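You operate a simulated robot arm through the tools that you are given. There is no shell and no other tool. Be economical: measure what you need, move in short steps, check, and stop when the job is done.

Carry out the task below with a simulated two-armed robot. There is one attempt and no reset: what you move stays moved.

Task
Turn the brake dial beside the winder to 5. Put the foam block one on top of the yellow foam cube. Take the green cloth and put it on the orange board. Open the locker door, put the carton marked studs on the top of the plug cabinet away on the inside of the high locker and shut the door again. Take the blue vent border and leave it on the clear patch of the steel bench. Take the cream panel on the top of the steel bench and put it away on the top of the side table. Take the white panel on the top of the steel bench and put it away on the top of the packing table. Pick up the carton marked buckles with one hand, pass it to the other hand and put it on the shelf under the wall bench. Put the yellow chock in the bin marked spent. Take the green foam block and put it on the blue board. Fetch the blue foam cube and set it on the shelf under the gauge bench. Any order will do. Set down upright: foam block one, carton marked studs, carton marked buckles, yellow chock.

The check looks at the end state, three seconds after you hand in, the way a careful person would. Anything else that was tipped, shoved, dropped, spilled or broken makes it a failure. Flat cloth is picked up by pressing the open fingertips on it (5 to 10 N) and closing them slowly along it; thin cloth reads only 2 to 8 mm in the jaws.

Robot
Two 7-joint arms with two-finger grippers on one trunk, on a base that drives. Base frame: it is fixed to the floor where the robot stands at the start and does not move with it; the origin is under the middle of the robot, x ahead of it, y to its left, z up; the surface under the hand at the start is at about z = 0.88. Units: m, rad, N and s.
The left shoulder is at the start at [0.034, 0.161, 1.181], the right one opposite. With the tool pointing down near the work surface each hand reaches from about 0.28 to 0.72 m from the robot's upright axis, wherever it stands, measured 20 degrees to its own side. Places, roughly: bin marked spent [9.5, -3, 1]; blue board [12.25, 4, 0.75]; blue foam cube [10.5, 5.5, 0.75]; blue vent border [9.75, -0.75, 0.75]; brake dial beside the winder [0.5, -0.1, 0.9]; carton marked buckles [9, 0.5, 0.75]; carton marked studs [9, 3.75, 0.5]; clear patch of the steel bench [10.1, 0.3, 0.9]; cream panel (30x20x10 cm) [10, 0.4, 0.9]; foam block one [0.75, 1, 0.75]; green cloth (8x9x4 cm) [8.7, 5.3, 0.9]; green foam block (6x8x4 cm) [9.8, 2.8, 0.9]; inside of the high locker (29x22 cm) [3.04, 5.64, 1.5]; locker door [3, 5.5, 1.7]; orange board [8, 5.5, 0.5]; shelf under the gauge bench [12.3, 4.7, 0.4]; shelf under the wall bench [12.3, 0.3, 0.3]; top of the packing table (32x24 cm) [0.7, 5.4, 0.8]; top of the side table (40x24 cm) [0.28, 4.96, 0.9]; white panel (30x20x10 cm) [10.1, 0.9, 0.9]; yellow chock (4x6x5 cm) [8.9, 1.2, 0.4]; yellow foam cube [0.25, -1.25, 1]. Payload 2.45 kg a hand.
The tool frame of a hand sits at the grasp point between the pads (the TCP): z along the fingers, y along the line on which they close. The tips reach 0.026 m beyond it. The gripper opens to 0.096 m. The gripper's body begins 0.069 m behind the TCP.
Orientation is that of the tool frame in the base frame, as [roll, pitch, yaw] about the fixed x, y, z axes, in that order (R = Rz(yaw) Ry(pitch) Rx(roll)). With the fingers straight down and closing along the base's y, the tool's x points along the base's -x, its y along +y and its z along -z.

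Tools
- The arms move only by the tool play_rows. It takes "left_plan", "right_plan" or both (then of equal length, played together; a hand with none holds still); each is a list of rows, each an object (a shift or turn left out is 0, a gripper value left out holds the last) with "xyz": the shift along the base's x, y, z in m, a list of three; "rotation": the turn, a rotation vector about the base's x, y, z in rad, a list of three; "grip": the gripper command, from -1 (fully open) to 1 (shut), values between in proportion. In form: [{"xyz": [x, y, z], "rotation": [ax, ay, az], "grip": grip}, ...]. A call has 1 to 10 rows; each row is the pose to reach, as a shift and turn from the pose commanded when the call began. Each row takes 0.2 s and may step no farther than 0.05 m and 0.15 rad from the row before; otherwise, or with a gripper value out of range, the whole call is refused. Where a pose cannot be reached the arm comes as near as it can. A force on the tool above 40 N (or 10 N above the force at the start of the call, whichever is more), or a blocked arm, ends the call early, and 0.2 s more pass. Each finger halts on what it meets, pressing with about 26 N; the grip force reading is that of the motor and also rises with nothing between the fingers. The clock runs only during rows and for 0.2 s after the last one: add rows that repeat a pose to give the fingers time. The reply holds the time, the measured pose of the TCP, the force on the tool along the base axes, the opening and the grip force, in the units named above and with some noise, with the torque about the TCP (base axes, N m) and any sound that the robot's microphone picked up.
- Cameras (640 x 400 px; columns grow to the right, rows downward): "scene" is now at [0.0928, -0.0063, 1.6565]; the picture's right is [-0.09, -1.00, -0.00], its down [-0.74, 0.07, -0.67] and it looks along [0.67, -0.06, -0.74] (base axes); focal length 276 px, centre (320, 200). "left" rides on the left gripper at [0.082, -0.003, -0.098] in its tool frame; the picture's right is [0.04, 1.00, 0.00], its down [-0.73, 0.03, -0.68] and it looks along [-0.68, 0.03, 0.73] (tool axes); focal length 256 px, centre (320, 200). "right" rides on the right gripper at [0.082, 0.003, -0.098] in its tool frame; the picture's right is [-0.04, 1.00, 0.00], its down [-0.73, -0.03, -0.68] and it looks along [-0.68, -0.03, 0.73] (tool axes); focal length 256 px, centre (320, 200).
- grab_frame(camera): a new picture of that camera. The clock stands still meanwhile.
- raise_lower(by): slides the trunk up (or, below 0, down) by that many m; the arms and the scene camera ride with it, the base frame stays. It gives what a move gives, with no picture.
- base_move(legs): drives the robot by 1 to 6 legs, each [ahead, left, turn to the left] in m, m and rad, along the robot's own axes; the way and the turn of a leg run together, so that a leg with both is an arc; at most 1.5 m and 3.142 rad a leg. The arms and the cameras ride along, it lands a little off, and it stops where it bumps. It gives what a move gives.
- head_to(pan, tilt): turns the head with the scene camera to pan (to the left, within 2.094 rad either way) and tilt (down, from -0.506 to 1.204), counted from straight ahead of the robot. It gives what a move gives.
- measure_at(camera, pixels): for up to 12 pixels [column, row] of the newest picture of that camera ("zoom" is the newest enlarged one), the place [x, y, z] in the base frame of the surface seen there, good to about 0.002 m. The clock stands still meanwhile.
- zoom(camera, box): a new picture of the part [left, top, right, bottom] of that camera's present view, enlarged. The clock stands still meanwhile.
- sign_off(): hands the job in; it is judged then, once.

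Work in short steps. Measure before you move; look again where a grasp or a placing could have gone wrong, and mend it. You have 378 turns and 344 pictures in all, those below and enlarged ones among them. Open the grippers and draw the arms clear of the work before you hand the job in, unless the task says otherwise; then end with one line.

The tools are called after "Call:" by a JSON object that holds its "op" and its "data". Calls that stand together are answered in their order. play_rows: Moves the arms, as the interface text tells. Its arguments: {"type":"object","properties":{"left_plan":{"type":"array"},"right_plan":{"type":"array"}},"required":[]} The other tools are called the same way: raise_lower (by) slides the trunk up or down; base_move (legs) drives the base; head_to (pan, tilt) turns the head that bears the scene camera; grab_frame (camera) takes a picture; measure_at (camera, pixels) gives the place of the surface under pixels of a picture; zoom (camera, box) takes an enlarged picture of a part of a camera's view; sign_off () hands the job in.

At the start:

```text
clock: 0.0
left_tcp_pos: [0.5062, 0.1818, 1.2497]
left_tool_rot: [-3.141, -0.002, 3.141]
left_ft_force: [0.1, -0.1, -0.1]
left_ft_torque: [-0.01, 0.0, 0.01]
left_opening: 0.0959
left_finger_force: 0.0
right_tcp_pos: [0.4987, -0.255, 1.1764]
right_tool_rot: [3.139, -0.002, 3.14]
right_ft_force: [-0.2, -0.9, -0.3]
right_ft_torque: [-0.01, 0.03, -0.03]
right_opening: 0.0961
right_finger_force: 0.1
trunk travel left (down, up): [-0.35, 0.217]
robot x, y, heading: [-0.0004, 0.0014, -0.003]
head pan, tilt: [-0.093, 0.833]
```

scene: 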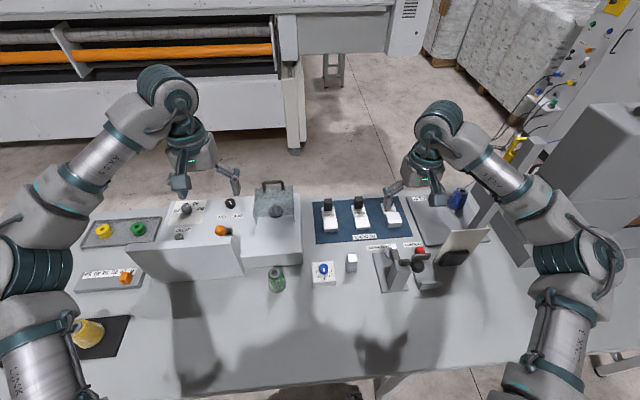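
right: 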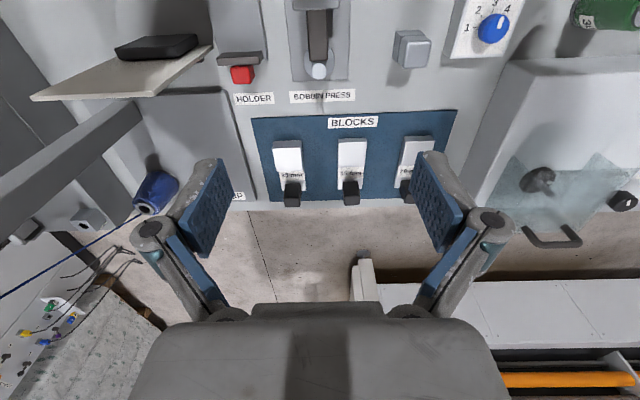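
left: 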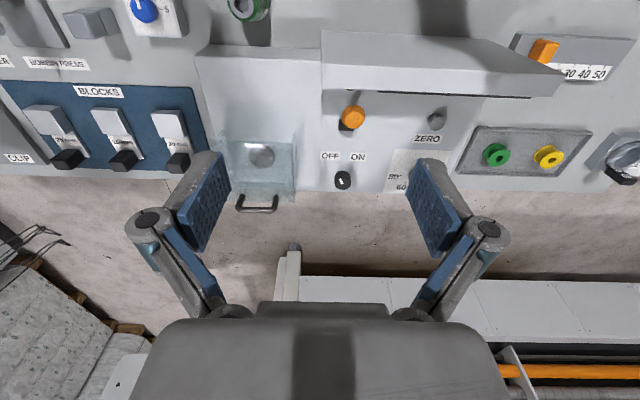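

The blue dial with numbers is at about (323,271) in the scene picture. I zoom there to read it.

Call:
{"op": "zoom", "data": {"camera": "scene", "box": [280, 240, 380, 302]}}

Call:
{"op": "zoom", "data": {"camera": "right", "box": [420, 0, 580, 100]}}

```text
6.40 times, centred on (330, 271) of scene
```

zoom: 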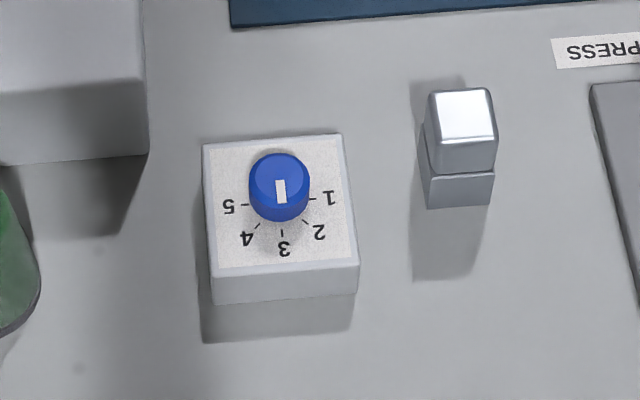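

```text
4.00 times, centred on (500, 50) of right
```

zoom: 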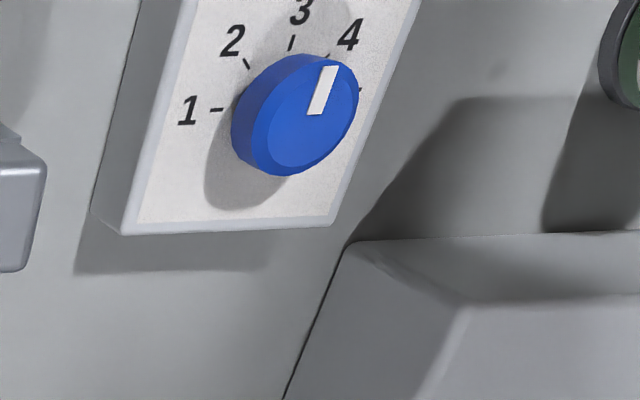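

The pointer stands at 3, toward me; 5 is on the left (+y). That is a turn of -90° about z. I measure the knob and its surroundings.

Call:
{"op": "measure_at", "data": {"camera": "scene", "pixels": [[323.5, 266], [323.5, 269], [323, 279], [352, 258], [352, 269], [312, 264], [333, 263], [335, 285], [313, 287], [277, 272]]}}

```text
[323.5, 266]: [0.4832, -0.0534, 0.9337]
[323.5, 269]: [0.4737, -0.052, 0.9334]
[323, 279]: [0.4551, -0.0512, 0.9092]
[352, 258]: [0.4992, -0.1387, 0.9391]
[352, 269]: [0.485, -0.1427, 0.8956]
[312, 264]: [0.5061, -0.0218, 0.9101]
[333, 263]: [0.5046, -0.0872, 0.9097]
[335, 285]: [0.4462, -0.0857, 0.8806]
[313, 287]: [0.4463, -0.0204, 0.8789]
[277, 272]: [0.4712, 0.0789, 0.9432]
```

Knob centre about (0.477,-0.053), top 0.9335, plate 0.909. I bring the right hand over it, pre-turned +0.75 rad with a half-open gripper.

Call:
{"op": "play_rows", "data": {"right_plan": [{"xyz": [-0.004, 0.04, 0], "rotation": [0, 0, 0.15], "grip": 0.0}, {"xyz": [-0.008, 0.08, 0], "rotation": [0, 0, 0.3]}, {"xyz": [-0.012, 0.12, 0], "rotation": [0, 0, 0.45]}, {"xyz": [-0.016, 0.16, 0], "rotation": [0, 0, 0.6]}, {"xyz": [-0.0217, 0.202, 0], "rotation": [0, 0, 0.75]}, {"xyz": [-0.0217, 0.202, -0.045], "rotation": [0, 0, 0.75]}, {"xyz": [-0.0217, 0.202, -0.09], "rotation": [0, 0, 0.75]}, {"xyz": [-0.0217, 0.202, -0.135], "rotation": [0, 0, 0.75]}, {"xyz": [-0.0217, 0.202, -0.17], "rotation": [0, 0, 0.75]}, {"xyz": [-0.0217, 0.202, -0.17], "rotation": [0, 0, 0.75]}]}}

Call:
{"op": "grab_frame", "data": {"camera": "right"}}

```text
clock: 2.2
left_tcp_pos: [0.5029, 0.1835, 1.2515]
left_tool_rot: [-3.139, 0.001, -3.141]
left_ft_force: [-0.1, 0.0, -0.1]
left_ft_torque: [-0.02, -0.02, -0.02]
left_opening: 0.0962
left_finger_force: 0.0
right_tcp_pos: [0.472, -0.0527, 1.009]
right_tool_rot: [-3.141, -0.001, -2.392]
right_ft_force: [0.3, 0.4, -0.3]
right_ft_torque: [0.01, 0.02, 0.0]
right_opening: 0.0484
right_finger_force: 0.0
trunk travel left (down, up): [-0.35, 0.217]
robot x, y, heading: [0.0005, 0.0017, -0.0]
head pan, tilt: [-0.093, 0.833]
```

```text
338 pictures are left
```

right: 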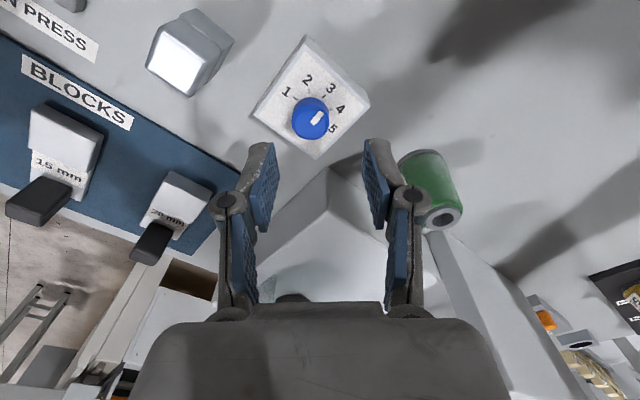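

The knob shows at (310,117) in the right picture; I check its position with this camera.

Call:
{"op": "measure_at", "data": {"camera": "right", "pixels": [[310, 117], [303, 117], [318, 118], [311, 108], [310, 126]]}}

```text
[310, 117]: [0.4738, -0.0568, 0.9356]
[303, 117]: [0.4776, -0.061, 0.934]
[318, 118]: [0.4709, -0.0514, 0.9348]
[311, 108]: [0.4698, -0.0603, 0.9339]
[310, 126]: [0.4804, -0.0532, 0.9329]
```

Knob centre about (0.475,-0.056). I descend to z≈0.940 and close.

Call:
{"op": "play_rows", "data": {"right_plan": [{"xyz": [0.001, -0.003, -0.035]}, {"xyz": [0.001, -0.003, -0.06]}, {"xyz": [0.001, -0.003, -0.067]}, {"xyz": [0.001, -0.003, -0.067], "grip": 0.3}, {"xyz": [0.001, -0.003, -0.067], "grip": 0.6}, {"xyz": [0.001, -0.003, -0.067], "grip": 0.6}]}}

```text
clock: 3.6
left_tcp_pos: [0.502, 0.1837, 1.2525]
left_tool_rot: [-3.14, 0.003, -3.141]
left_ft_force: [0.0, 0.5, -0.1]
left_ft_torque: [-0.01, 0.01, 0.03]
left_opening: 0.0961
left_finger_force: 0.1
right_tcp_pos: [0.4793, -0.0561, 0.9534]
right_tool_rot: [-3.131, 0.02, -2.396]
right_ft_force: [6.7, 0.0, 4.1]
right_ft_torque: [-0.89, 0.44, 0.01]
right_opening: 0.0269
right_finger_force: 45.1
trunk travel left (down, up): [-0.35, 0.217]
robot x, y, heading: [-0.0001, 0.0012, 0.0]
head pan, tilt: [-0.093, 0.833]
```

The knob is gripped (0.027 opening) but z reads 0.953, higher than asked, with some torque. I look before turning.

Call:
{"op": "grab_frame", "data": {"camera": "scene"}}

Call:
{"op": "grab_frame", "data": {"camera": "right"}}

```text
337 pictures are left
```

scene: 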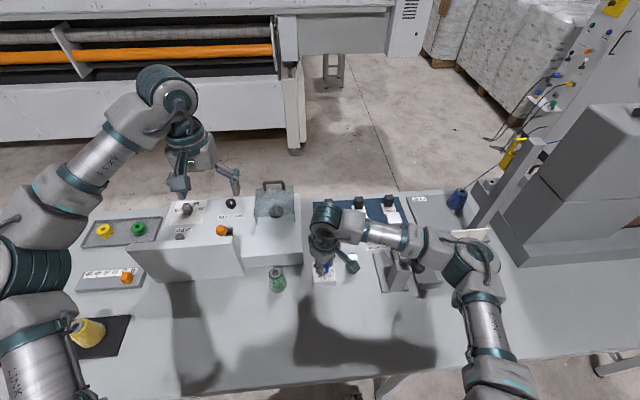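

```text
336 pictures are left
```

right: 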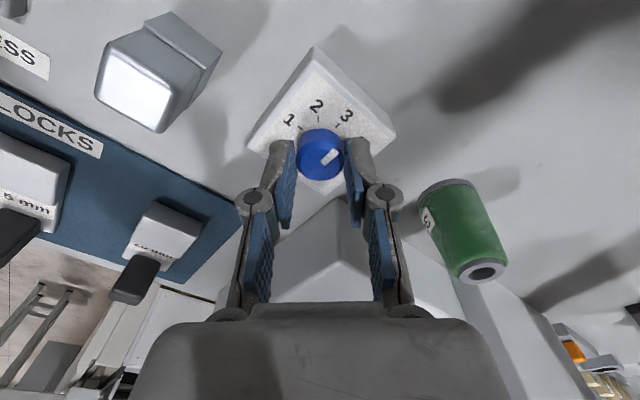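

I zoom on the fingers and knob.

Call:
{"op": "zoom", "data": {"camera": "right", "box": [240, 90, 400, 240]}}

Call:
{"op": "zoom", "data": {"camera": "scene", "box": [290, 190, 480, 310]}}

```text
2.67 times, centred on (320, 165) of right
```

zoom: 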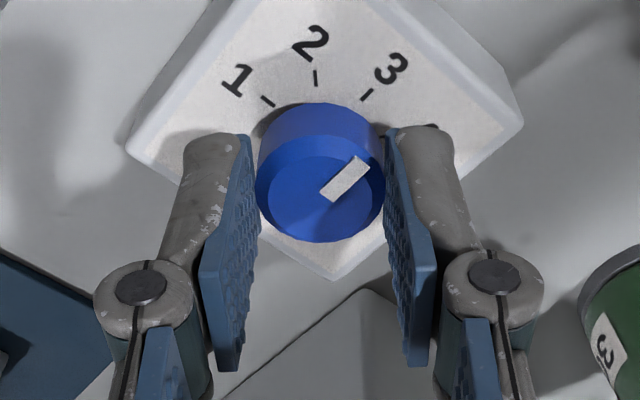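

```text
3.33 times, centred on (385, 250) of scene
```

zoom: 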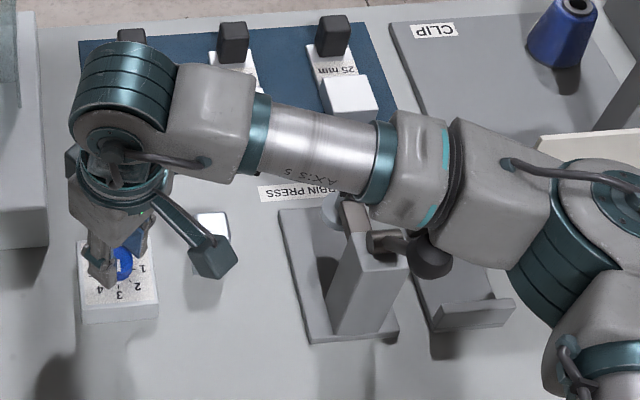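

The forearm lies low beside the bobbin-press lever, perhaps touching it. I open and lift straight up, then raise the trunk to gain clearance.

Call:
{"op": "play_rows", "data": {"right_plan": [{"xyz": [0, 0, 0], "grip": 0.0}, {"xyz": [0, 0, 0.0], "grip": 0.0}, {"xyz": [0, 0, 0.05]}, {"xyz": [0, 0, 0.1]}, {"xyz": [0, 0, 0.15]}, {"xyz": [0, 0, 0.15]}]}}

Call:
{"op": "grab_frame", "data": {"camera": "scene"}}

```text
clock: 5.0
left_tcp_pos: [0.5024, 0.1796, 1.2512]
left_tool_rot: [3.141, 0.002, 3.141]
left_ft_force: [0.1, -0.8, 0.3]
left_ft_torque: [0.03, -0.02, 0.0]
left_opening: 0.096
left_finger_force: 0.0
right_tcp_pos: [0.4721, -0.0576, 1.0925]
right_tool_rot: [3.14, 0.003, -2.391]
right_ft_force: [-0.3, -0.7, 0.9]
right_ft_torque: [0.01, 0.0, -0.01]
right_opening: 0.0478
right_finger_force: 0.1
trunk travel left (down, up): [-0.35, 0.217]
robot x, y, heading: [-0.0002, 0.0014, 0.001]
head pan, tilt: [-0.093, 0.833]
```

```text
333 pictures are left
```

scene: 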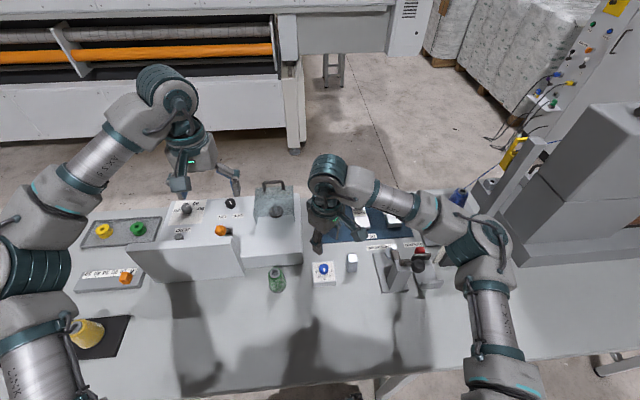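

I check that the press and levers look unchanged.

Call:
{"op": "zoom", "data": {"camera": "scene", "box": [340, 200, 500, 300]}}

Call:
{"op": "raise_lower", "data": {"by": 0.2}}

```text
4.00 times, centred on (420, 250) of scene
```

zoom: 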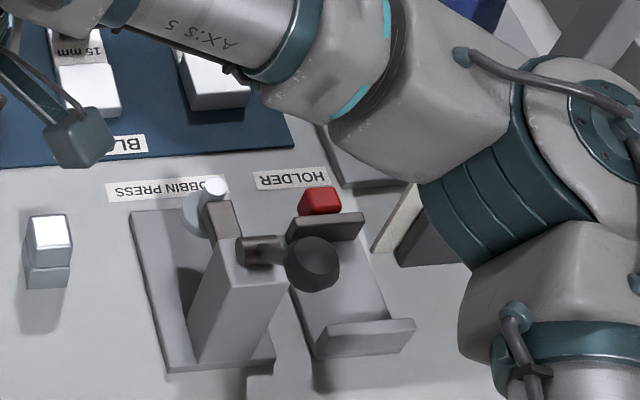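

```text
clock: 7.2
left_tcp_pos: [0.5022, 0.1827, 1.4517]
left_tool_rot: [3.141, 0.001, -3.141]
left_ft_force: [0.6, -0.1, 0.8]
left_ft_torque: [0.01, -0.03, -0.02]
left_opening: 0.0958
left_finger_force: 0.1
right_tcp_pos: [0.4725, -0.0553, 1.2925]
right_tool_rot: [3.14, 0.002, -2.392]
right_ft_force: [-0.1, -0.7, -1.2]
right_ft_torque: [-0.01, -0.03, 0.01]
right_opening: 0.0481
right_finger_force: 0.0
trunk travel left (down, up): [-0.55, 0.017]
robot x, y, heading: [-0.0022, -0.0011, -0.004]
head pan, tilt: [-0.093, 0.833]
```

Nothing moved there. With the trunk up 0.2 I go down again to about z=1.0 and view.

Call:
{"op": "play_rows", "data": {"right_plan": [{"xyz": [0.002, 0, -0.05]}, {"xyz": [0.002, 0, -0.1]}, {"xyz": [0.002, 0, -0.15]}, {"xyz": [0.002, 0, -0.2]}, {"xyz": [0.002, 0, -0.25]}, {"xyz": [0.002, 0, -0.29]}, {"xyz": [0.002, 0, -0.29]}]}}

Call:
{"op": "grab_frame", "data": {"camera": "scene"}}

Call:
{"op": "grab_frame", "data": {"camera": "right"}}

```text
clock: 8.8
left_tcp_pos: [0.5034, 0.1823, 1.4529]
left_tool_rot: [-3.139, 0.004, 3.14]
left_ft_force: [0.4, -0.5, 0.3]
left_ft_torque: [0.01, -0.03, 0.0]
left_opening: 0.0961
left_finger_force: 0.1
right_tcp_pos: [0.4746, -0.0554, 1.0013]
right_tool_rot: [-3.141, 0.002, -2.392]
right_ft_force: [0.7, -0.3, 0.6]
right_ft_torque: [0.03, 0.05, -0.01]
right_opening: 0.0481
right_finger_force: 0.1
trunk travel left (down, up): [-0.55, 0.017]
robot x, y, heading: [-0.0008, -0.0027, 0.001]
head pan, tilt: [-0.093, 0.833]
```

```text
331 pictures are left
```

scene: 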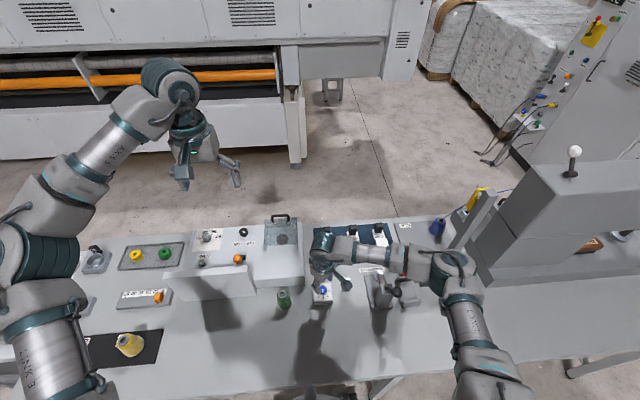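

```text
330 pictures are left
```

right: 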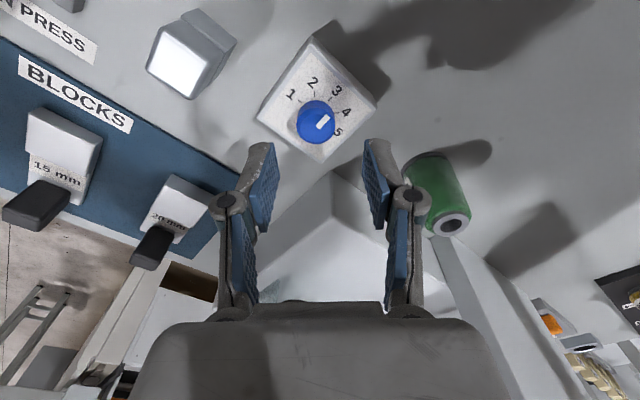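

I measure forearm height against the press, and the knob.

Call:
{"op": "measure_at", "data": {"camera": "scene", "pixels": [[365, 252], [392, 257], [418, 262], [455, 262], [383, 285], [378, 275], [404, 290]]}}

Call:
{"op": "measure_at", "data": {"camera": "right", "pixels": [[317, 122], [306, 122], [328, 122]]}}

```text
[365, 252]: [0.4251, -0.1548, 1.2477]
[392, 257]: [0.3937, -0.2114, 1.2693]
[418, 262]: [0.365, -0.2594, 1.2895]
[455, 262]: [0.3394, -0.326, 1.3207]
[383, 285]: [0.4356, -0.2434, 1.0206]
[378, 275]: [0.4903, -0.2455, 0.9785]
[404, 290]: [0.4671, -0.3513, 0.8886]
```

```text
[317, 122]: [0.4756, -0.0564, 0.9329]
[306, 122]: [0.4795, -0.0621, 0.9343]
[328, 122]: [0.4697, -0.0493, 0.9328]
```

Now there is clearance, and the TCP is centred. Descend 0.062 and grip.

Call:
{"op": "play_rows", "data": {"right_plan": [{"xyz": [0, 0, -0.035]}, {"xyz": [0, 0, -0.058]}, {"xyz": [0, 0, -0.062]}, {"xyz": [0, 0, -0.062], "grip": 0.3}, {"xyz": [0, 0, -0.062], "grip": 0.6}, {"xyz": [0, 0, -0.062], "grip": 0.6}]}}

```text
clock: 10.2
left_tcp_pos: [0.504, 0.1801, 1.451]
left_tool_rot: [-3.141, 0.004, 3.141]
left_ft_force: [0.1, 0.8, 0.1]
left_ft_torque: [-0.02, 0.01, 0.02]
left_opening: 0.0961
left_finger_force: 0.0
right_tcp_pos: [0.4764, -0.0565, 0.9396]
right_tool_rot: [3.141, 0.004, -2.396]
right_ft_force: [8.6, -7.3, 6.2]
right_ft_torque: [-0.67, 0.31, -0.04]
right_opening: 0.027
right_finger_force: 44.6
trunk travel left (down, up): [-0.55, 0.017]
robot x, y, heading: [0.0014, -0.0026, -0.001]
head pan, tilt: [-0.093, 0.833]
```

Depth reached. Now turn -1.5 rad, and finish with another call.

Call:
{"op": "play_rows", "data": {"right_plan": [{"rotation": [0, 0, -0.15]}, {"rotation": [0, 0, -0.3]}, {"rotation": [0, 0, -0.45]}, {"rotation": [0, 0, -0.6]}, {"rotation": [0, 0, -0.75]}, {"rotation": [0, 0, -0.9]}, {"rotation": [0, 0, -1.05]}, {"rotation": [0, 0, -1.2]}, {"rotation": [0, 0, -1.35]}, {"rotation": [0, 0, -1.5]}]}}

Call:
{"op": "play_rows", "data": {"right_plan": [{"rotation": [0, 0, -0.08]}, {"rotation": [0, 0, -0.08]}]}}

Call:
{"op": "grab_frame", "data": {"camera": "right"}}

```text
clock: 12.4
left_tcp_pos: [0.5047, 0.1861, 1.4512]
left_tool_rot: [-3.137, 0.0, -3.141]
left_ft_force: [-0.4, 0.1, 0.2]
left_ft_torque: [0.0, 0.02, 0.04]
left_opening: 0.0962
left_finger_force: 0.0
right_tcp_pos: [0.477, -0.0521, 0.9403]
right_tool_rot: [3.141, 0.002, 2.388]
right_ft_force: [17.1, 13.6, 3.6]
right_ft_torque: [0.73, -0.01, 0.09]
right_opening: 0.0264
right_finger_force: 45.1
trunk travel left (down, up): [-0.55, 0.017]
robot x, y, heading: [-0.0002, -0.004, 0.0]
head pan, tilt: [-0.093, 0.833]
```

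```text
clock: 13.0
left_tcp_pos: [0.5047, 0.187, 1.4512]
left_tool_rot: [-3.138, 0.0, -3.141]
left_ft_force: [0.1, -0.1, -0.3]
left_ft_torque: [0.01, 0.02, -0.02]
left_opening: 0.0957
left_finger_force: 0.0
right_tcp_pos: [0.477, -0.0515, 0.9395]
right_tool_rot: [-3.142, 0.002, 2.311]
right_ft_force: [19.1, 20.3, 2.0]
right_ft_torque: [0.55, -0.26, 0.79]
right_opening: 0.0266
right_finger_force: 44.7
trunk travel left (down, up): [-0.55, 0.017]
robot x, y, heading: [0.0021, 0.0014, 0.0]
head pan, tilt: [-0.093, 0.833]
```

```text
329 pictures are left
```

right: 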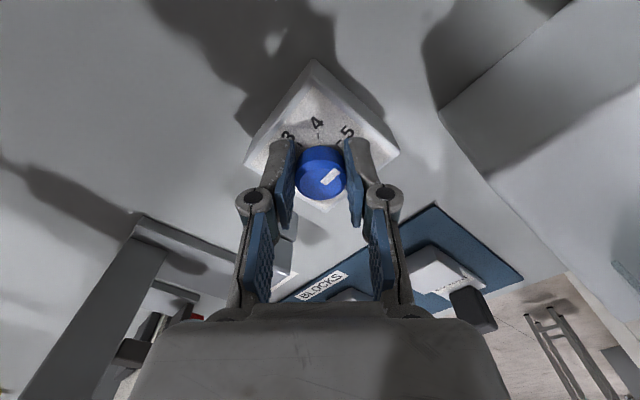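

The pointer looks at 5. Release, lift, and check.

Call:
{"op": "play_rows", "data": {"right_plan": [{"grip": 0.0}, {"grip": 0.0}, {"xyz": [0, 0, 0.05]}, {"xyz": [0, 0, 0.1]}, {"xyz": [0, 0, 0.15]}, {"xyz": [0, 0, 0.2]}, {"xyz": [0, 0, 0.25]}]}}

Call:
{"op": "zoom", "data": {"camera": "scene", "box": [270, 250, 430, 350]}}

Call:
{"op": "zoom", "data": {"camera": "right", "box": [240, 20, 400, 120]}}

```text
clock: 14.6
left_tcp_pos: [0.5022, 0.1798, 1.4532]
left_tool_rot: [3.139, 0.003, 3.141]
left_ft_force: [0.0, -0.1, -0.9]
left_ft_torque: [0.0, -0.03, -0.01]
left_opening: 0.0959
left_finger_force: 0.0
right_tcp_pos: [0.4749, -0.0573, 1.1911]
right_tool_rot: [3.141, 0.003, 2.311]
right_ft_force: [0.2, -0.6, 0.1]
right_ft_torque: [0.01, -0.01, -0.01]
right_opening: 0.048
right_finger_force: 0.0
trunk travel left (down, up): [-0.55, 0.017]
robot x, y, heading: [0.0017, 0.0027, 0.002]
head pan, tilt: [-0.093, 0.833]
```

```text
4.00 times, centred on (350, 300) of scene
```

zoom: 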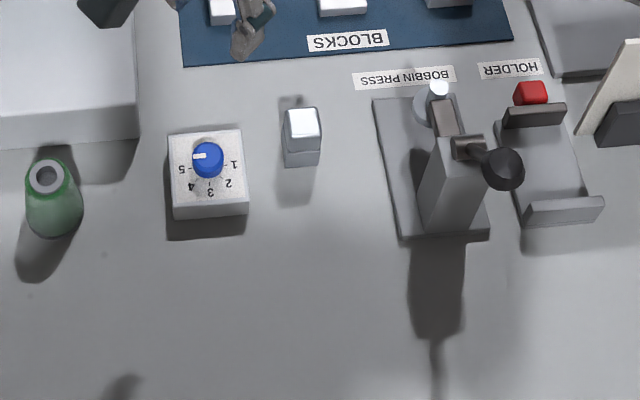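

```text
4.00 times, centred on (320, 70) of right
```

zoom: 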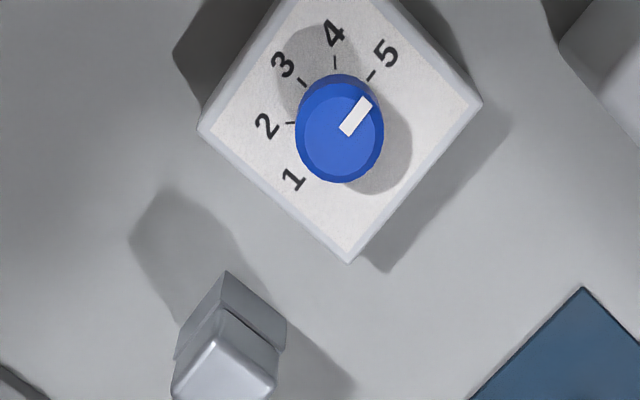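

The dial stands at 5. I square the right hand, pull both hands in, and look around left and right for the foam pieces.

Call:
{"op": "play_rows", "data": {"right_plan": [{"xyz": [-0.02, -0.04, 0.02], "rotation": [0, 0, 0.14], "grip": -1}, {"xyz": [-0.04, -0.08, 0.04], "rotation": [0, 0, 0.28]}, {"xyz": [-0.06, -0.12, 0.06], "rotation": [0, 0, 0.42]}, {"xyz": [-0.08, -0.16, 0.08], "rotation": [0, 0, 0.56]}, {"xyz": [-0.1, -0.19, 0.1], "rotation": [0, 0, 0.7]}, {"xyz": [-0.12, -0.2, 0.12], "rotation": [0, 0, 0.83]}], "left_plan": [{"xyz": [-0.02, 0.01, -0.02]}, {"xyz": [-0.04, 0.02, -0.04]}, {"xyz": [-0.06, 0.03, -0.06]}, {"xyz": [-0.08, 0.04, -0.08]}, {"xyz": [-0.1, 0.05, -0.1]}, {"xyz": [-0.13, 0.06, -0.12]}]}}

Call:
{"op": "head_to", "data": {"pan": 0.95, "tilt": 0.6}}

Call:
{"op": "grab_frame", "data": {"camera": "scene"}}

Call:
{"op": "head_to", "data": {"pan": -1.3, "tilt": 0.6}}

Call:
{"op": "grab_frame", "data": {"camera": "scene"}}

```text
clock: 16.0
left_tcp_pos: [0.3702, 0.2434, 1.3324]
left_tool_rot: [-3.141, 0.004, -3.141]
left_ft_force: [0.0, 0.0, 0.0]
left_ft_torque: [0.03, -0.01, -0.02]
left_opening: 0.0963
left_finger_force: 0.0
right_tcp_pos: [0.3524, -0.256, 1.3105]
right_tool_rot: [-3.141, 0.008, -3.14]
right_ft_force: [-0.2, 1.1, 0.6]
right_ft_torque: [0.0, 0.04, -0.02]
right_opening: 0.0959
right_finger_force: 0.1
trunk travel left (down, up): [-0.55, 0.017]
robot x, y, heading: [0.0001, -0.0019, 0.001]
head pan, tilt: [-0.093, 0.833]
```

```text
clock: 17.3
left_tcp_pos: [0.372, 0.2425, 1.332]
left_tool_rot: [-3.141, 0.003, -3.141]
left_ft_force: [0.4, -0.3, 0.7]
left_ft_torque: [0.01, 0.02, -0.01]
left_opening: 0.0958
left_finger_force: 0.1
right_tcp_pos: [0.3552, -0.2568, 1.3101]
right_tool_rot: [3.141, 0.001, 3.141]
right_ft_force: [0.4, 0.4, -0.9]
right_ft_torque: [-0.01, 0.0, -0.03]
right_opening: 0.096
right_finger_force: 0.0
trunk travel left (down, up): [-0.55, 0.017]
robot x, y, heading: [0.0016, -0.0014, -0.0]
head pan, tilt: [0.949, 0.6]
```

```text
326 pictures are left
```

scene: 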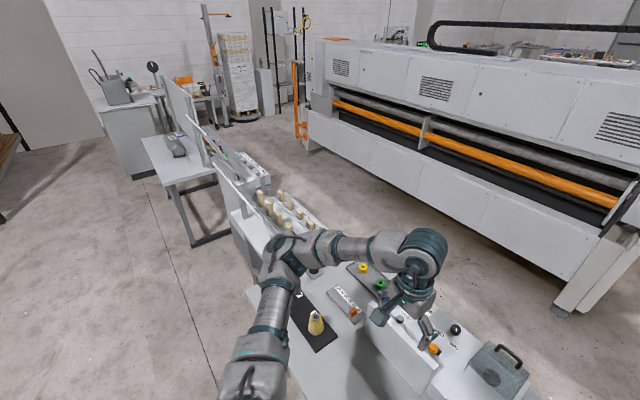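

```text
clock: 19.4
left_tcp_pos: [0.3741, 0.243, 1.3323]
left_tool_rot: [3.141, 0.0, -3.141]
left_ft_force: [-0.1, 0.6, 0.0]
left_ft_torque: [-0.03, 0.02, -0.02]
left_opening: 0.096
left_finger_force: 0.1
right_tcp_pos: [0.3552, -0.2565, 1.3091]
right_tool_rot: [3.142, 0.0, 3.14]
right_ft_force: [-0.1, 0.2, -0.9]
right_ft_torque: [0.02, -0.01, 0.0]
right_opening: 0.0959
right_finger_force: 0.1
trunk travel left (down, up): [-0.55, 0.017]
robot x, y, heading: [0.0003, 0.0017, -0.002]
head pan, tilt: [-1.3, 0.6]
```

```text
325 pictures are left
```

scene: 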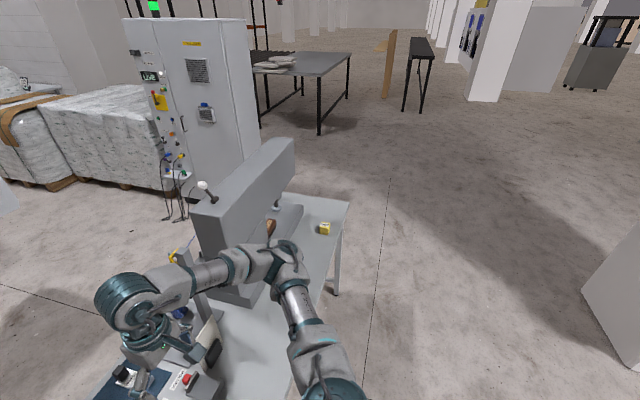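

The yellow cube is at (324,228). I measure it, then turn the head back left to zoom in on the rack near (0.75,1).

Call:
{"op": "measure_at", "data": {"camera": "scene", "pixels": [[324, 224], [322, 231], [329, 229], [335, 205], [345, 210], [310, 260], [286, 255], [295, 215], [276, 205]]}}

Call:
{"op": "zoom", "data": {"camera": "scene", "box": [240, 140, 400, 240]}}

Call:
{"op": "head_to", "data": {"pan": 0.95, "tilt": 0.6}}

Call:
{"op": "zoom", "data": {"camera": "scene", "box": [200, 120, 360, 250]}}

```text
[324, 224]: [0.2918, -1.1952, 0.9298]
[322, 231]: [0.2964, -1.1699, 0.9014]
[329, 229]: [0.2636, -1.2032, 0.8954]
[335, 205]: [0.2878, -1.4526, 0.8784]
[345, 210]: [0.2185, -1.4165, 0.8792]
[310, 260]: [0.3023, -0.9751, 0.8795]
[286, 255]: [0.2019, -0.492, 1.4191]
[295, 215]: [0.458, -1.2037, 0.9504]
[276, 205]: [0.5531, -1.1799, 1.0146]
```

```text
4.00 times, centred on (320, 190) of scene
```

zoom: 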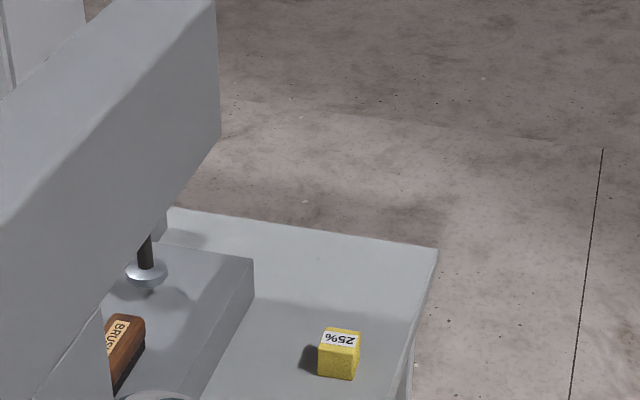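

```text
clock: 21.5
left_tcp_pos: [0.3724, 0.2433, 1.3317]
left_tool_rot: [3.141, 0.001, -3.14]
left_ft_force: [-0.1, 0.1, 0.6]
left_ft_torque: [0.0, 0.01, -0.02]
left_opening: 0.096
left_finger_force: 0.1
right_tcp_pos: [0.3563, -0.2566, 1.309]
right_tool_rot: [-3.141, 0.002, 3.139]
right_ft_force: [0.2, 0.4, -1.0]
right_ft_torque: [0.0, 0.01, -0.01]
right_opening: 0.096
right_finger_force: 0.1
trunk travel left (down, up): [-0.55, 0.017]
robot x, y, heading: [-0.0028, -0.0003, -0.001]
head pan, tilt: [0.949, 0.6]
```

```text
3.08 times, centred on (280, 185) of scene
```

zoom: 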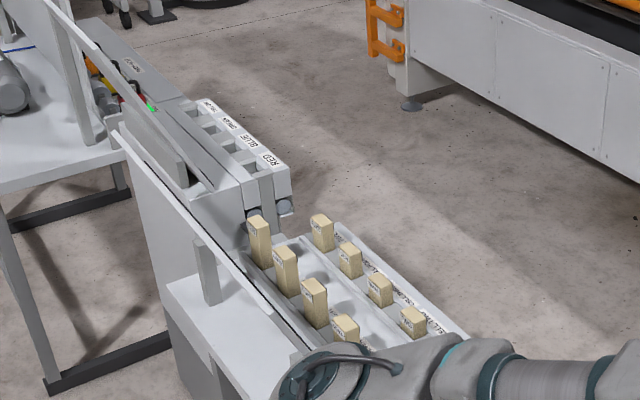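

I measure the rack, the panel before it, and the floor/table edges there.

Call:
{"op": "measure_at", "data": {"camera": "zoom", "pixels": [[253, 216], [281, 248], [312, 282], [344, 318], [319, 216], [347, 245], [378, 276], [412, 312], [190, 290], [120, 140], [215, 380], [90, 50]]}}

Call:
{"op": "measure_at", "data": {"camera": "scene", "pixels": [[250, 292], [232, 240], [232, 215], [160, 140], [190, 245], [240, 330], [220, 270]]}}

```text
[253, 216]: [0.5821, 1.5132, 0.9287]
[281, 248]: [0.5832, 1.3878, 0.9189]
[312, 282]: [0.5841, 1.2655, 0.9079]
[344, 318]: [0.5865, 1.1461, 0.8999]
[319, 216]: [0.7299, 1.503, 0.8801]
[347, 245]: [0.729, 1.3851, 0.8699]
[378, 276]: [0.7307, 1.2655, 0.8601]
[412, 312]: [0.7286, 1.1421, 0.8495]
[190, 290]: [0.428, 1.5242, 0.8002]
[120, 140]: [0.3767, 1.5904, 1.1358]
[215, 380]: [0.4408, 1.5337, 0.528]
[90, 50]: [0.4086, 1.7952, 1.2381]
```

```text
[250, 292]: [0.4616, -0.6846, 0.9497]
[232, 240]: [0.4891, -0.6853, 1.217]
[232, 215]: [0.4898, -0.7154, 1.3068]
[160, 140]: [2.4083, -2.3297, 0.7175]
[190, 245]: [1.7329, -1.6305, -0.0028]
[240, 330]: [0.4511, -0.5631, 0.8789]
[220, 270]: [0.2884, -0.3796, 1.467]
```

Blocks stand at x 0.58/0.73, y 1.14–1.51. I drive left 0.8 m and look.

Call:
{"op": "base_move", "data": {"legs": [[0, 0.8, 0]]}}

Call:
{"op": "head_to", "data": {"pan": 0.5, "tilt": 0.8}}

Call:
{"op": "grab_frame", "data": {"camera": "scene"}}

```text
clock: 25.6
left_tcp_pos: [0.3643, 0.9971, 1.3399]
left_tool_rot: [3.105, 0.019, 3.116]
left_ft_force: [1.2, 1.3, -0.5]
left_ft_torque: [-0.02, 0.04, -0.01]
left_opening: 0.0959
left_finger_force: 0.0
right_tcp_pos: [0.3578, 0.5055, 1.309]
right_tool_rot: [3.135, 0.022, -3.099]
right_ft_force: [-0.2, 0.6, -0.6]
right_ft_torque: [-0.04, -0.01, 0.02]
right_opening: 0.0959
right_finger_force: 0.0
trunk travel left (down, up): [-0.55, 0.017]
robot x, y, heading: [0.0119, 0.7743, 0.012]
head pan, tilt: [0.949, 0.6]
stopped in leg 1: the robot was blocked; the commanded pose is now the measured one
```

```text
clock: 26.5
left_tcp_pos: [0.3613, 0.9531, 1.3448]
left_tool_rot: [3.078, 0.02, 3.115]
left_ft_force: [-0.9, -0.4, -1.1]
left_ft_torque: [-0.07, -0.13, -0.03]
left_opening: 0.0961
left_finger_force: 0.1
right_tcp_pos: [0.3565, 0.4648, 1.3007]
right_tool_rot: [3.106, 0.022, -3.101]
right_ft_force: [0.4, 1.0, -0.1]
right_ft_torque: [-0.03, 0.06, -0.06]
right_opening: 0.096
right_finger_force: 0.1
trunk travel left (down, up): [-0.55, 0.017]
robot x, y, heading: [0.0139, 0.766, 0.02]
head pan, tilt: [0.499, 0.799]
```

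```text
322 pictures are left
```

scene: 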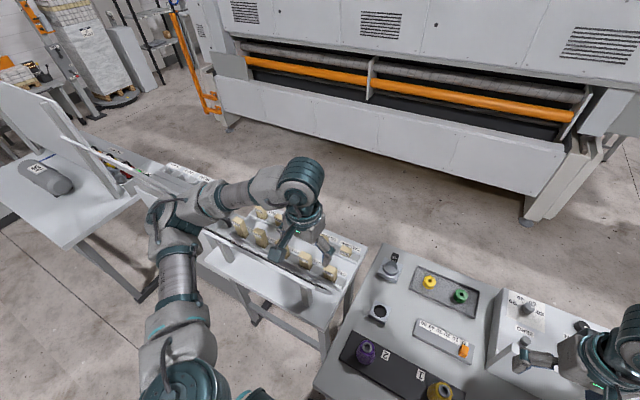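

Blocked: something on the left side. I measure the elbow and the thin rail/panel near it.

Call:
{"op": "measure_at", "data": {"camera": "scene", "pixels": [[165, 210], [75, 140], [120, 165], [145, 190], [215, 235], [250, 260], [300, 278], [325, 290], [180, 300], [225, 265], [330, 320], [60, 240]]}}

Call:
{"op": "zoom", "data": {"camera": "scene", "box": [60, 110, 380, 330]}}

```text
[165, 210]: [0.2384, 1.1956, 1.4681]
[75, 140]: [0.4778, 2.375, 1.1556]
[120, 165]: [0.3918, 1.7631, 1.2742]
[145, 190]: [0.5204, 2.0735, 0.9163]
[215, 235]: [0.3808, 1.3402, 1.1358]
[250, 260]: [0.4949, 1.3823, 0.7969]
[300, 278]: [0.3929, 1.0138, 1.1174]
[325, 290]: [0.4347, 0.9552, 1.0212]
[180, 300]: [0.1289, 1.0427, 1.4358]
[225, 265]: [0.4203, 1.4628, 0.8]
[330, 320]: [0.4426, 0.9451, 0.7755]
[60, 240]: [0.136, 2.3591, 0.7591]
```

```text
1.82 times, centred on (220, 220) of scene
```

zoom: 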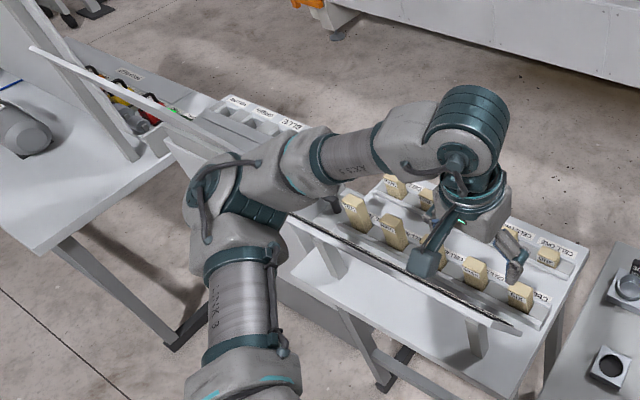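

I look straight down to the left to see what blocks the base.

Call:
{"op": "head_to", "data": {"pan": 1.4, "tilt": 1.1}}

Call:
{"op": "grab_frame", "data": {"camera": "scene"}}

```text
clock: 27.7
left_tcp_pos: [0.3613, 1.0248, 1.3414]
left_tool_rot: [3.123, 0.025, 3.115]
left_ft_force: [0.6, -0.1, 0.3]
left_ft_torque: [0.0, 0.02, 0.06]
left_opening: 0.0961
left_finger_force: 0.1
right_tcp_pos: [0.3525, 0.5338, 1.3175]
right_tool_rot: [-3.136, 0.025, -3.096]
right_ft_force: [-0.1, 0.4, -1.0]
right_ft_torque: [-0.05, 0.05, 0.07]
right_opening: 0.0959
right_finger_force: 0.1
trunk travel left (down, up): [-0.55, 0.017]
robot x, y, heading: [0.0145, 0.7852, 0.006]
head pan, tilt: [1.4, 1.1]
```

```text
320 pictures are left
```

scene: 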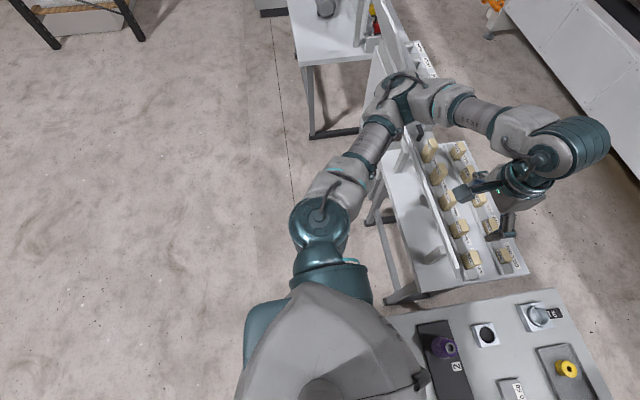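

Call:
{"op": "measure_at", "data": {"camera": "scene", "pixels": [[388, 300], [400, 297], [370, 220], [392, 265], [385, 160], [395, 310], [405, 325], [340, 134]]}}

Call:
{"op": "play_rows", "data": {"right_plan": [{}, {}]}}

```text
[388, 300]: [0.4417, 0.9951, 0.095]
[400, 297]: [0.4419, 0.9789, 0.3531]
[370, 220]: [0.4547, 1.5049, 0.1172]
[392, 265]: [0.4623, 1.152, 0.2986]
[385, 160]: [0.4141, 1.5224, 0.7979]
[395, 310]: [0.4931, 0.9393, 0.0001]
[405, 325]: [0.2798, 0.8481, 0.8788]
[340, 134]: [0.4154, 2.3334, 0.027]
```

```text
clock: 28.5
left_tcp_pos: [0.3621, 0.9321, 1.3487]
left_tool_rot: [3.071, 0.022, 3.105]
left_ft_force: [-0.5, 0.4, -0.9]
left_ft_torque: [-0.08, -0.05, -0.05]
left_opening: 0.0959
left_finger_force: 0.1
right_tcp_pos: [0.3553, 0.443, 1.2988]
right_tool_rot: [3.098, 0.016, -3.115]
right_ft_force: [-0.6, 0.0, -0.8]
right_ft_torque: [-0.07, -0.02, -0.03]
right_opening: 0.096
right_finger_force: 0.0
trunk travel left (down, up): [-0.55, 0.017]
robot x, y, heading: [0.0093, 0.7577, 0.018]
head pan, tilt: [1.4, 1.1]
stopped in row 2 (right hand): the arm was blocked; the commanded pose is now the measured one
```

The robot rocks slightly, as if something touches. I back off 0.15 m from the benches and lower the trunk by 0.15 to settle.

Call:
{"op": "base_move", "data": {"legs": [[-0.15, 0, 0]]}}

Call:
{"op": "play_rows", "data": {"right_plan": [{}, {}, {}, {}]}}

```text
clock: 29.9
left_tcp_pos: [0.2137, 1.0186, 1.3372]
left_tool_rot: [3.131, 0.024, 3.113]
left_ft_force: [-0.3, 2.2, 0.6]
left_ft_torque: [-0.23, -0.04, 0.05]
left_opening: 0.0962
left_finger_force: 0.2
right_tcp_pos: [0.2056, 0.5295, 1.3162]
right_tool_rot: [-3.135, 0.014, -3.104]
right_ft_force: [2.2, 2.9, -0.6]
right_ft_torque: [-0.25, 0.08, 0.02]
right_opening: 0.096
right_finger_force: 0.1
trunk travel left (down, up): [-0.55, 0.017]
robot x, y, heading: [-0.1404, 0.7692, 0.015]
head pan, tilt: [1.4, 1.1]
```

```text
clock: 31.1
left_tcp_pos: [0.2053, 0.9614, 1.3513]
left_tool_rot: [3.08, 0.031, 3.115]
left_ft_force: [-0.3, -0.7, 0.0]
left_ft_torque: [0.01, 0.01, -0.01]
left_opening: 0.0961
left_finger_force: 0.2
right_tcp_pos: [0.196, 0.4719, 1.308]
right_tool_rot: [3.104, 0.029, -3.099]
right_ft_force: [0.5, -0.7, 0.4]
right_ft_torque: [0.07, -0.02, -0.02]
right_opening: 0.0962
right_finger_force: 0.1
trunk travel left (down, up): [-0.55, 0.017]
robot x, y, heading: [-0.1351, 0.7711, 0.016]
head pan, tilt: [1.4, 1.1]
stopped in row 4 (right hand): the arm was blocked; the commanded pose is now the measured one
```

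I look at the present state to the front.

Call:
{"op": "raise_lower", "data": {"by": -0.15}}

Call:
{"op": "play_rows", "data": {"left_plan": [{}, {}]}}

Call:
{"op": "head_to", "data": {"pan": 0.3, "tilt": 0.8}}

Call:
{"op": "grab_frame", "data": {"camera": "scene"}}

```text
clock: 32.9
left_tcp_pos: [0.2036, 0.9991, 1.1967]
left_tool_rot: [3.106, 0.029, 3.121]
left_ft_force: [0.1, 0.0, 0.6]
left_ft_torque: [-0.04, 0.0, 0.01]
left_opening: 0.0961
left_finger_force: 0.1
right_tcp_pos: [0.1964, 0.5097, 1.1652]
right_tool_rot: [3.127, 0.028, -3.09]
right_ft_force: [0.9, 0.9, -1.5]
right_ft_torque: [-0.07, 0.09, 0.04]
right_opening: 0.096
right_finger_force: 0.1
trunk travel left (down, up): [-0.4, 0.167]
robot x, y, heading: [-0.1357, 0.7806, 0.016]
head pan, tilt: [1.4, 1.1]
```

```text
clock: 33.5
left_tcp_pos: [0.2048, 0.9793, 1.1987]
left_tool_rot: [3.092, 0.031, 3.118]
left_ft_force: [-0.6, 0.6, 0.9]
left_ft_torque: [-0.04, 0.03, 0.02]
left_opening: 0.0959
left_finger_force: 0.0
right_tcp_pos: [0.1968, 0.4883, 1.1594]
right_tool_rot: [3.117, 0.031, -3.093]
right_ft_force: [0.0, -0.2, -0.7]
right_ft_torque: [-0.03, -0.01, -0.01]
right_opening: 0.0958
right_finger_force: 0.1
trunk travel left (down, up): [-0.4, 0.167]
robot x, y, heading: [-0.1353, 0.7781, 0.015]
head pan, tilt: [1.4, 1.1]
```

```text
clock: 34.8
left_tcp_pos: [0.2036, 0.9756, 1.2]
left_tool_rot: [3.092, 0.03, 3.118]
left_ft_force: [-0.8, 0.8, -0.3]
left_ft_torque: [-0.03, -0.01, 0.0]
left_opening: 0.0957
left_finger_force: 0.1
right_tcp_pos: [0.1974, 0.4873, 1.1605]
right_tool_rot: [3.112, 0.027, -3.096]
right_ft_force: [-0.2, -0.4, -0.5]
right_ft_torque: [-0.03, -0.01, 0.02]
right_opening: 0.096
right_finger_force: 0.1
trunk travel left (down, up): [-0.4, 0.167]
robot x, y, heading: [-0.1375, 0.7724, 0.017]
head pan, tilt: [0.3, 0.799]
```

```text
319 pictures are left
```

scene: 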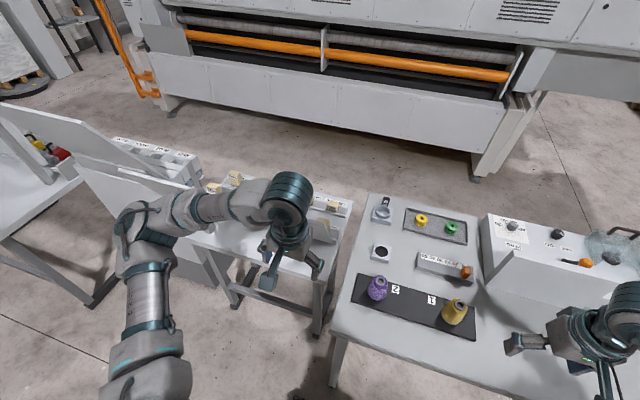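

Settled now; it was sway after an abrupt stop with the trunk high. I drive left 0.4 m with the trunk lower and look at the rack.

Call:
{"op": "base_move", "data": {"legs": [[0, 0.4, -0.016]]}}

Call:
{"op": "head_to", "data": {"pan": 0.1, "tilt": 0.75}}

Call:
{"op": "grab_frame", "data": {"camera": "scene"}}

```text
clock: 37.3
left_tcp_pos: [0.2035, 1.3851, 1.1976]
left_tool_rot: [3.1, 0.029, 3.101]
left_ft_force: [-0.4, 0.8, -0.7]
left_ft_torque: [-0.04, 0.01, -0.01]
left_opening: 0.0957
left_finger_force: 0.0
right_tcp_pos: [0.1884, 0.8975, 1.1623]
right_tool_rot: [3.125, 0.031, -3.105]
right_ft_force: [-0.2, 1.4, 0.0]
right_ft_torque: [-0.12, -0.01, 0.0]
right_opening: 0.0961
right_finger_force: 0.0
trunk travel left (down, up): [-0.4, 0.167]
robot x, y, heading: [-0.1413, 1.1823, -0.001]
head pan, tilt: [0.3, 0.799]
```

```text
clock: 38.0
left_tcp_pos: [0.2006, 1.3566, 1.2014]
left_tool_rot: [3.077, 0.032, 3.098]
left_ft_force: [-0.1, -0.8, -0.4]
left_ft_torque: [0.03, 0.02, -0.02]
left_opening: 0.0961
left_finger_force: 0.1
right_tcp_pos: [0.1863, 0.8679, 1.1551]
right_tool_rot: [3.101, 0.033, -3.113]
right_ft_force: [-0.7, -1.6, 1.2]
right_ft_torque: [0.07, 0.0, -0.05]
right_opening: 0.0957
right_finger_force: 0.2
trunk travel left (down, up): [-0.4, 0.167]
robot x, y, heading: [-0.1365, 1.1751, 0.001]
head pan, tilt: [0.099, 0.75]
```

```text
318 pictures are left
```

scene: 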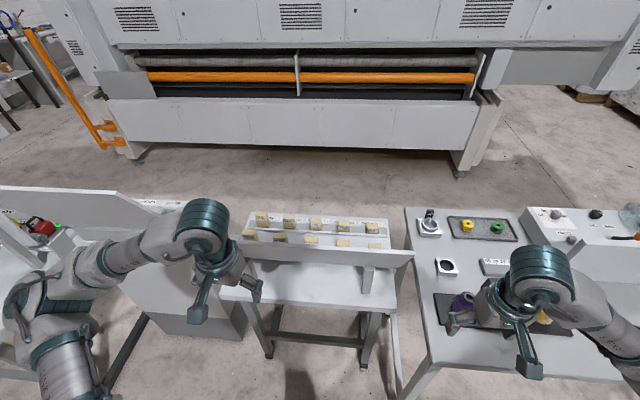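

Ten blocks visible around (315,232). I zoom.

Call:
{"op": "zoom", "data": {"camera": "scene", "box": [230, 195, 400, 300]}}

```text
3.76 times, centred on (315, 248) of scene
```

zoom: 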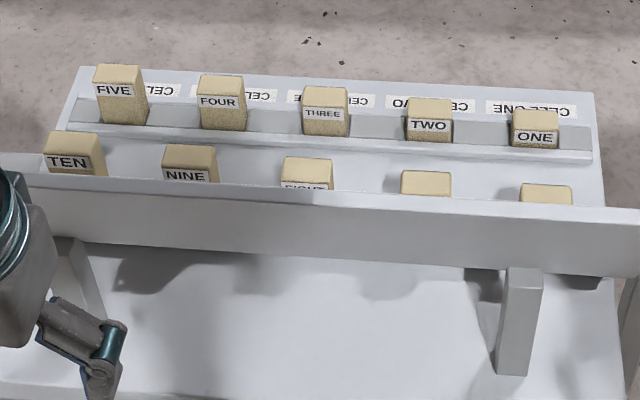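

ONE is in the back row, far right, zoom (536,115). I measure it, its cell, the neighbours and the rail.

Call:
{"op": "measure_at", "data": {"camera": "zoom", "pixels": [[536, 115], [515, 116], [558, 117], [536, 137], [430, 104], [490, 137], [580, 140], [600, 215], [400, 203], [200, 190], [560, 250], [545, 190]]}}

```text
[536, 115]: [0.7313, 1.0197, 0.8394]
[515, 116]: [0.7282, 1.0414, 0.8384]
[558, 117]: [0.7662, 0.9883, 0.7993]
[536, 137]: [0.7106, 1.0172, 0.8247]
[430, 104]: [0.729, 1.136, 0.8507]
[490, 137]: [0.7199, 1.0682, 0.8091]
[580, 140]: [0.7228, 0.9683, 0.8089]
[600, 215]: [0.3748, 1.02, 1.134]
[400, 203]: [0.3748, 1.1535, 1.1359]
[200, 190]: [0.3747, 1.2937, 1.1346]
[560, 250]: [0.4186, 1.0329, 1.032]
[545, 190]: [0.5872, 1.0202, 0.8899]
```

ONE is at (0.73,1.018), top 0.839; the front rail top is 1.135 and ends near y 0.94. I raise the trunk 0.15, then ease forward 0.17 m so the right arm's elbow passes outside the rail end.

Call:
{"op": "raise_lower", "data": {"by": 0.15}}

Call:
{"op": "base_move", "data": {"legs": [[0.1, 0.01, 0], [0.07, 0.01, 0]]}}

Call:
{"op": "play_rows", "data": {"left_plan": [{}, {}, {}, {}, {}]}}

```text
clock: 39.8
left_tcp_pos: [0.2017, 1.3471, 1.3533]
left_tool_rot: [3.074, 0.031, 3.095]
left_ft_force: [-0.4, -1.0, -1.0]
left_ft_torque: [0.05, -0.02, -0.01]
left_opening: 0.0959
left_finger_force: 0.0
right_tcp_pos: [0.1853, 0.8593, 1.3055]
right_tool_rot: [3.101, 0.032, -3.114]
right_ft_force: [-1.4, -1.0, -0.6]
right_ft_torque: [0.06, -0.04, -0.03]
right_opening: 0.0958
right_finger_force: 0.0
trunk travel left (down, up): [-0.55, 0.017]
robot x, y, heading: [-0.1404, 1.1752, 0.001]
head pan, tilt: [0.099, 0.75]
```

```text
clock: 41.5
left_tcp_pos: [0.3542, 1.4156, 1.3525]
left_tool_rot: [3.102, 0.049, 3.107]
left_ft_force: [0.6, 0.6, 0.9]
left_ft_torque: [-0.03, 0.03, -0.01]
left_opening: 0.096
left_finger_force: 0.0
right_tcp_pos: [0.339, 0.9258, 1.3215]
right_tool_rot: [3.135, 0.052, -3.105]
right_ft_force: [-0.3, 0.4, 1.5]
right_ft_torque: [0.03, -0.02, 0.02]
right_opening: 0.096
right_finger_force: 0.0
trunk travel left (down, up): [-0.55, 0.017]
robot x, y, heading: [0.0289, 1.2014, -0.001]
head pan, tilt: [0.099, 0.75]
```

```text
clock: 42.9
left_tcp_pos: [0.3629, 1.3232, 1.3604]
left_tool_rot: [3.042, 0.043, 3.092]
left_ft_force: [-0.4, -0.3, 0.6]
left_ft_torque: [0.01, -0.07, -0.02]
left_opening: 0.0961
left_finger_force: 0.1
right_tcp_pos: [0.3478, 0.8343, 1.3014]
right_tool_rot: [3.081, 0.042, -3.123]
right_ft_force: [-1.1, -0.8, 0.8]
right_ft_torque: [0.06, -0.05, -0.03]
right_opening: 0.096
right_finger_force: 0.0
trunk travel left (down, up): [-0.55, 0.017]
robot x, y, heading: [0.0302, 1.1884, -0.003]
head pan, tilt: [0.099, 0.75]
stopped in row 5 (left hand): the arm was blocked; the commanded pose is now the measured one
```

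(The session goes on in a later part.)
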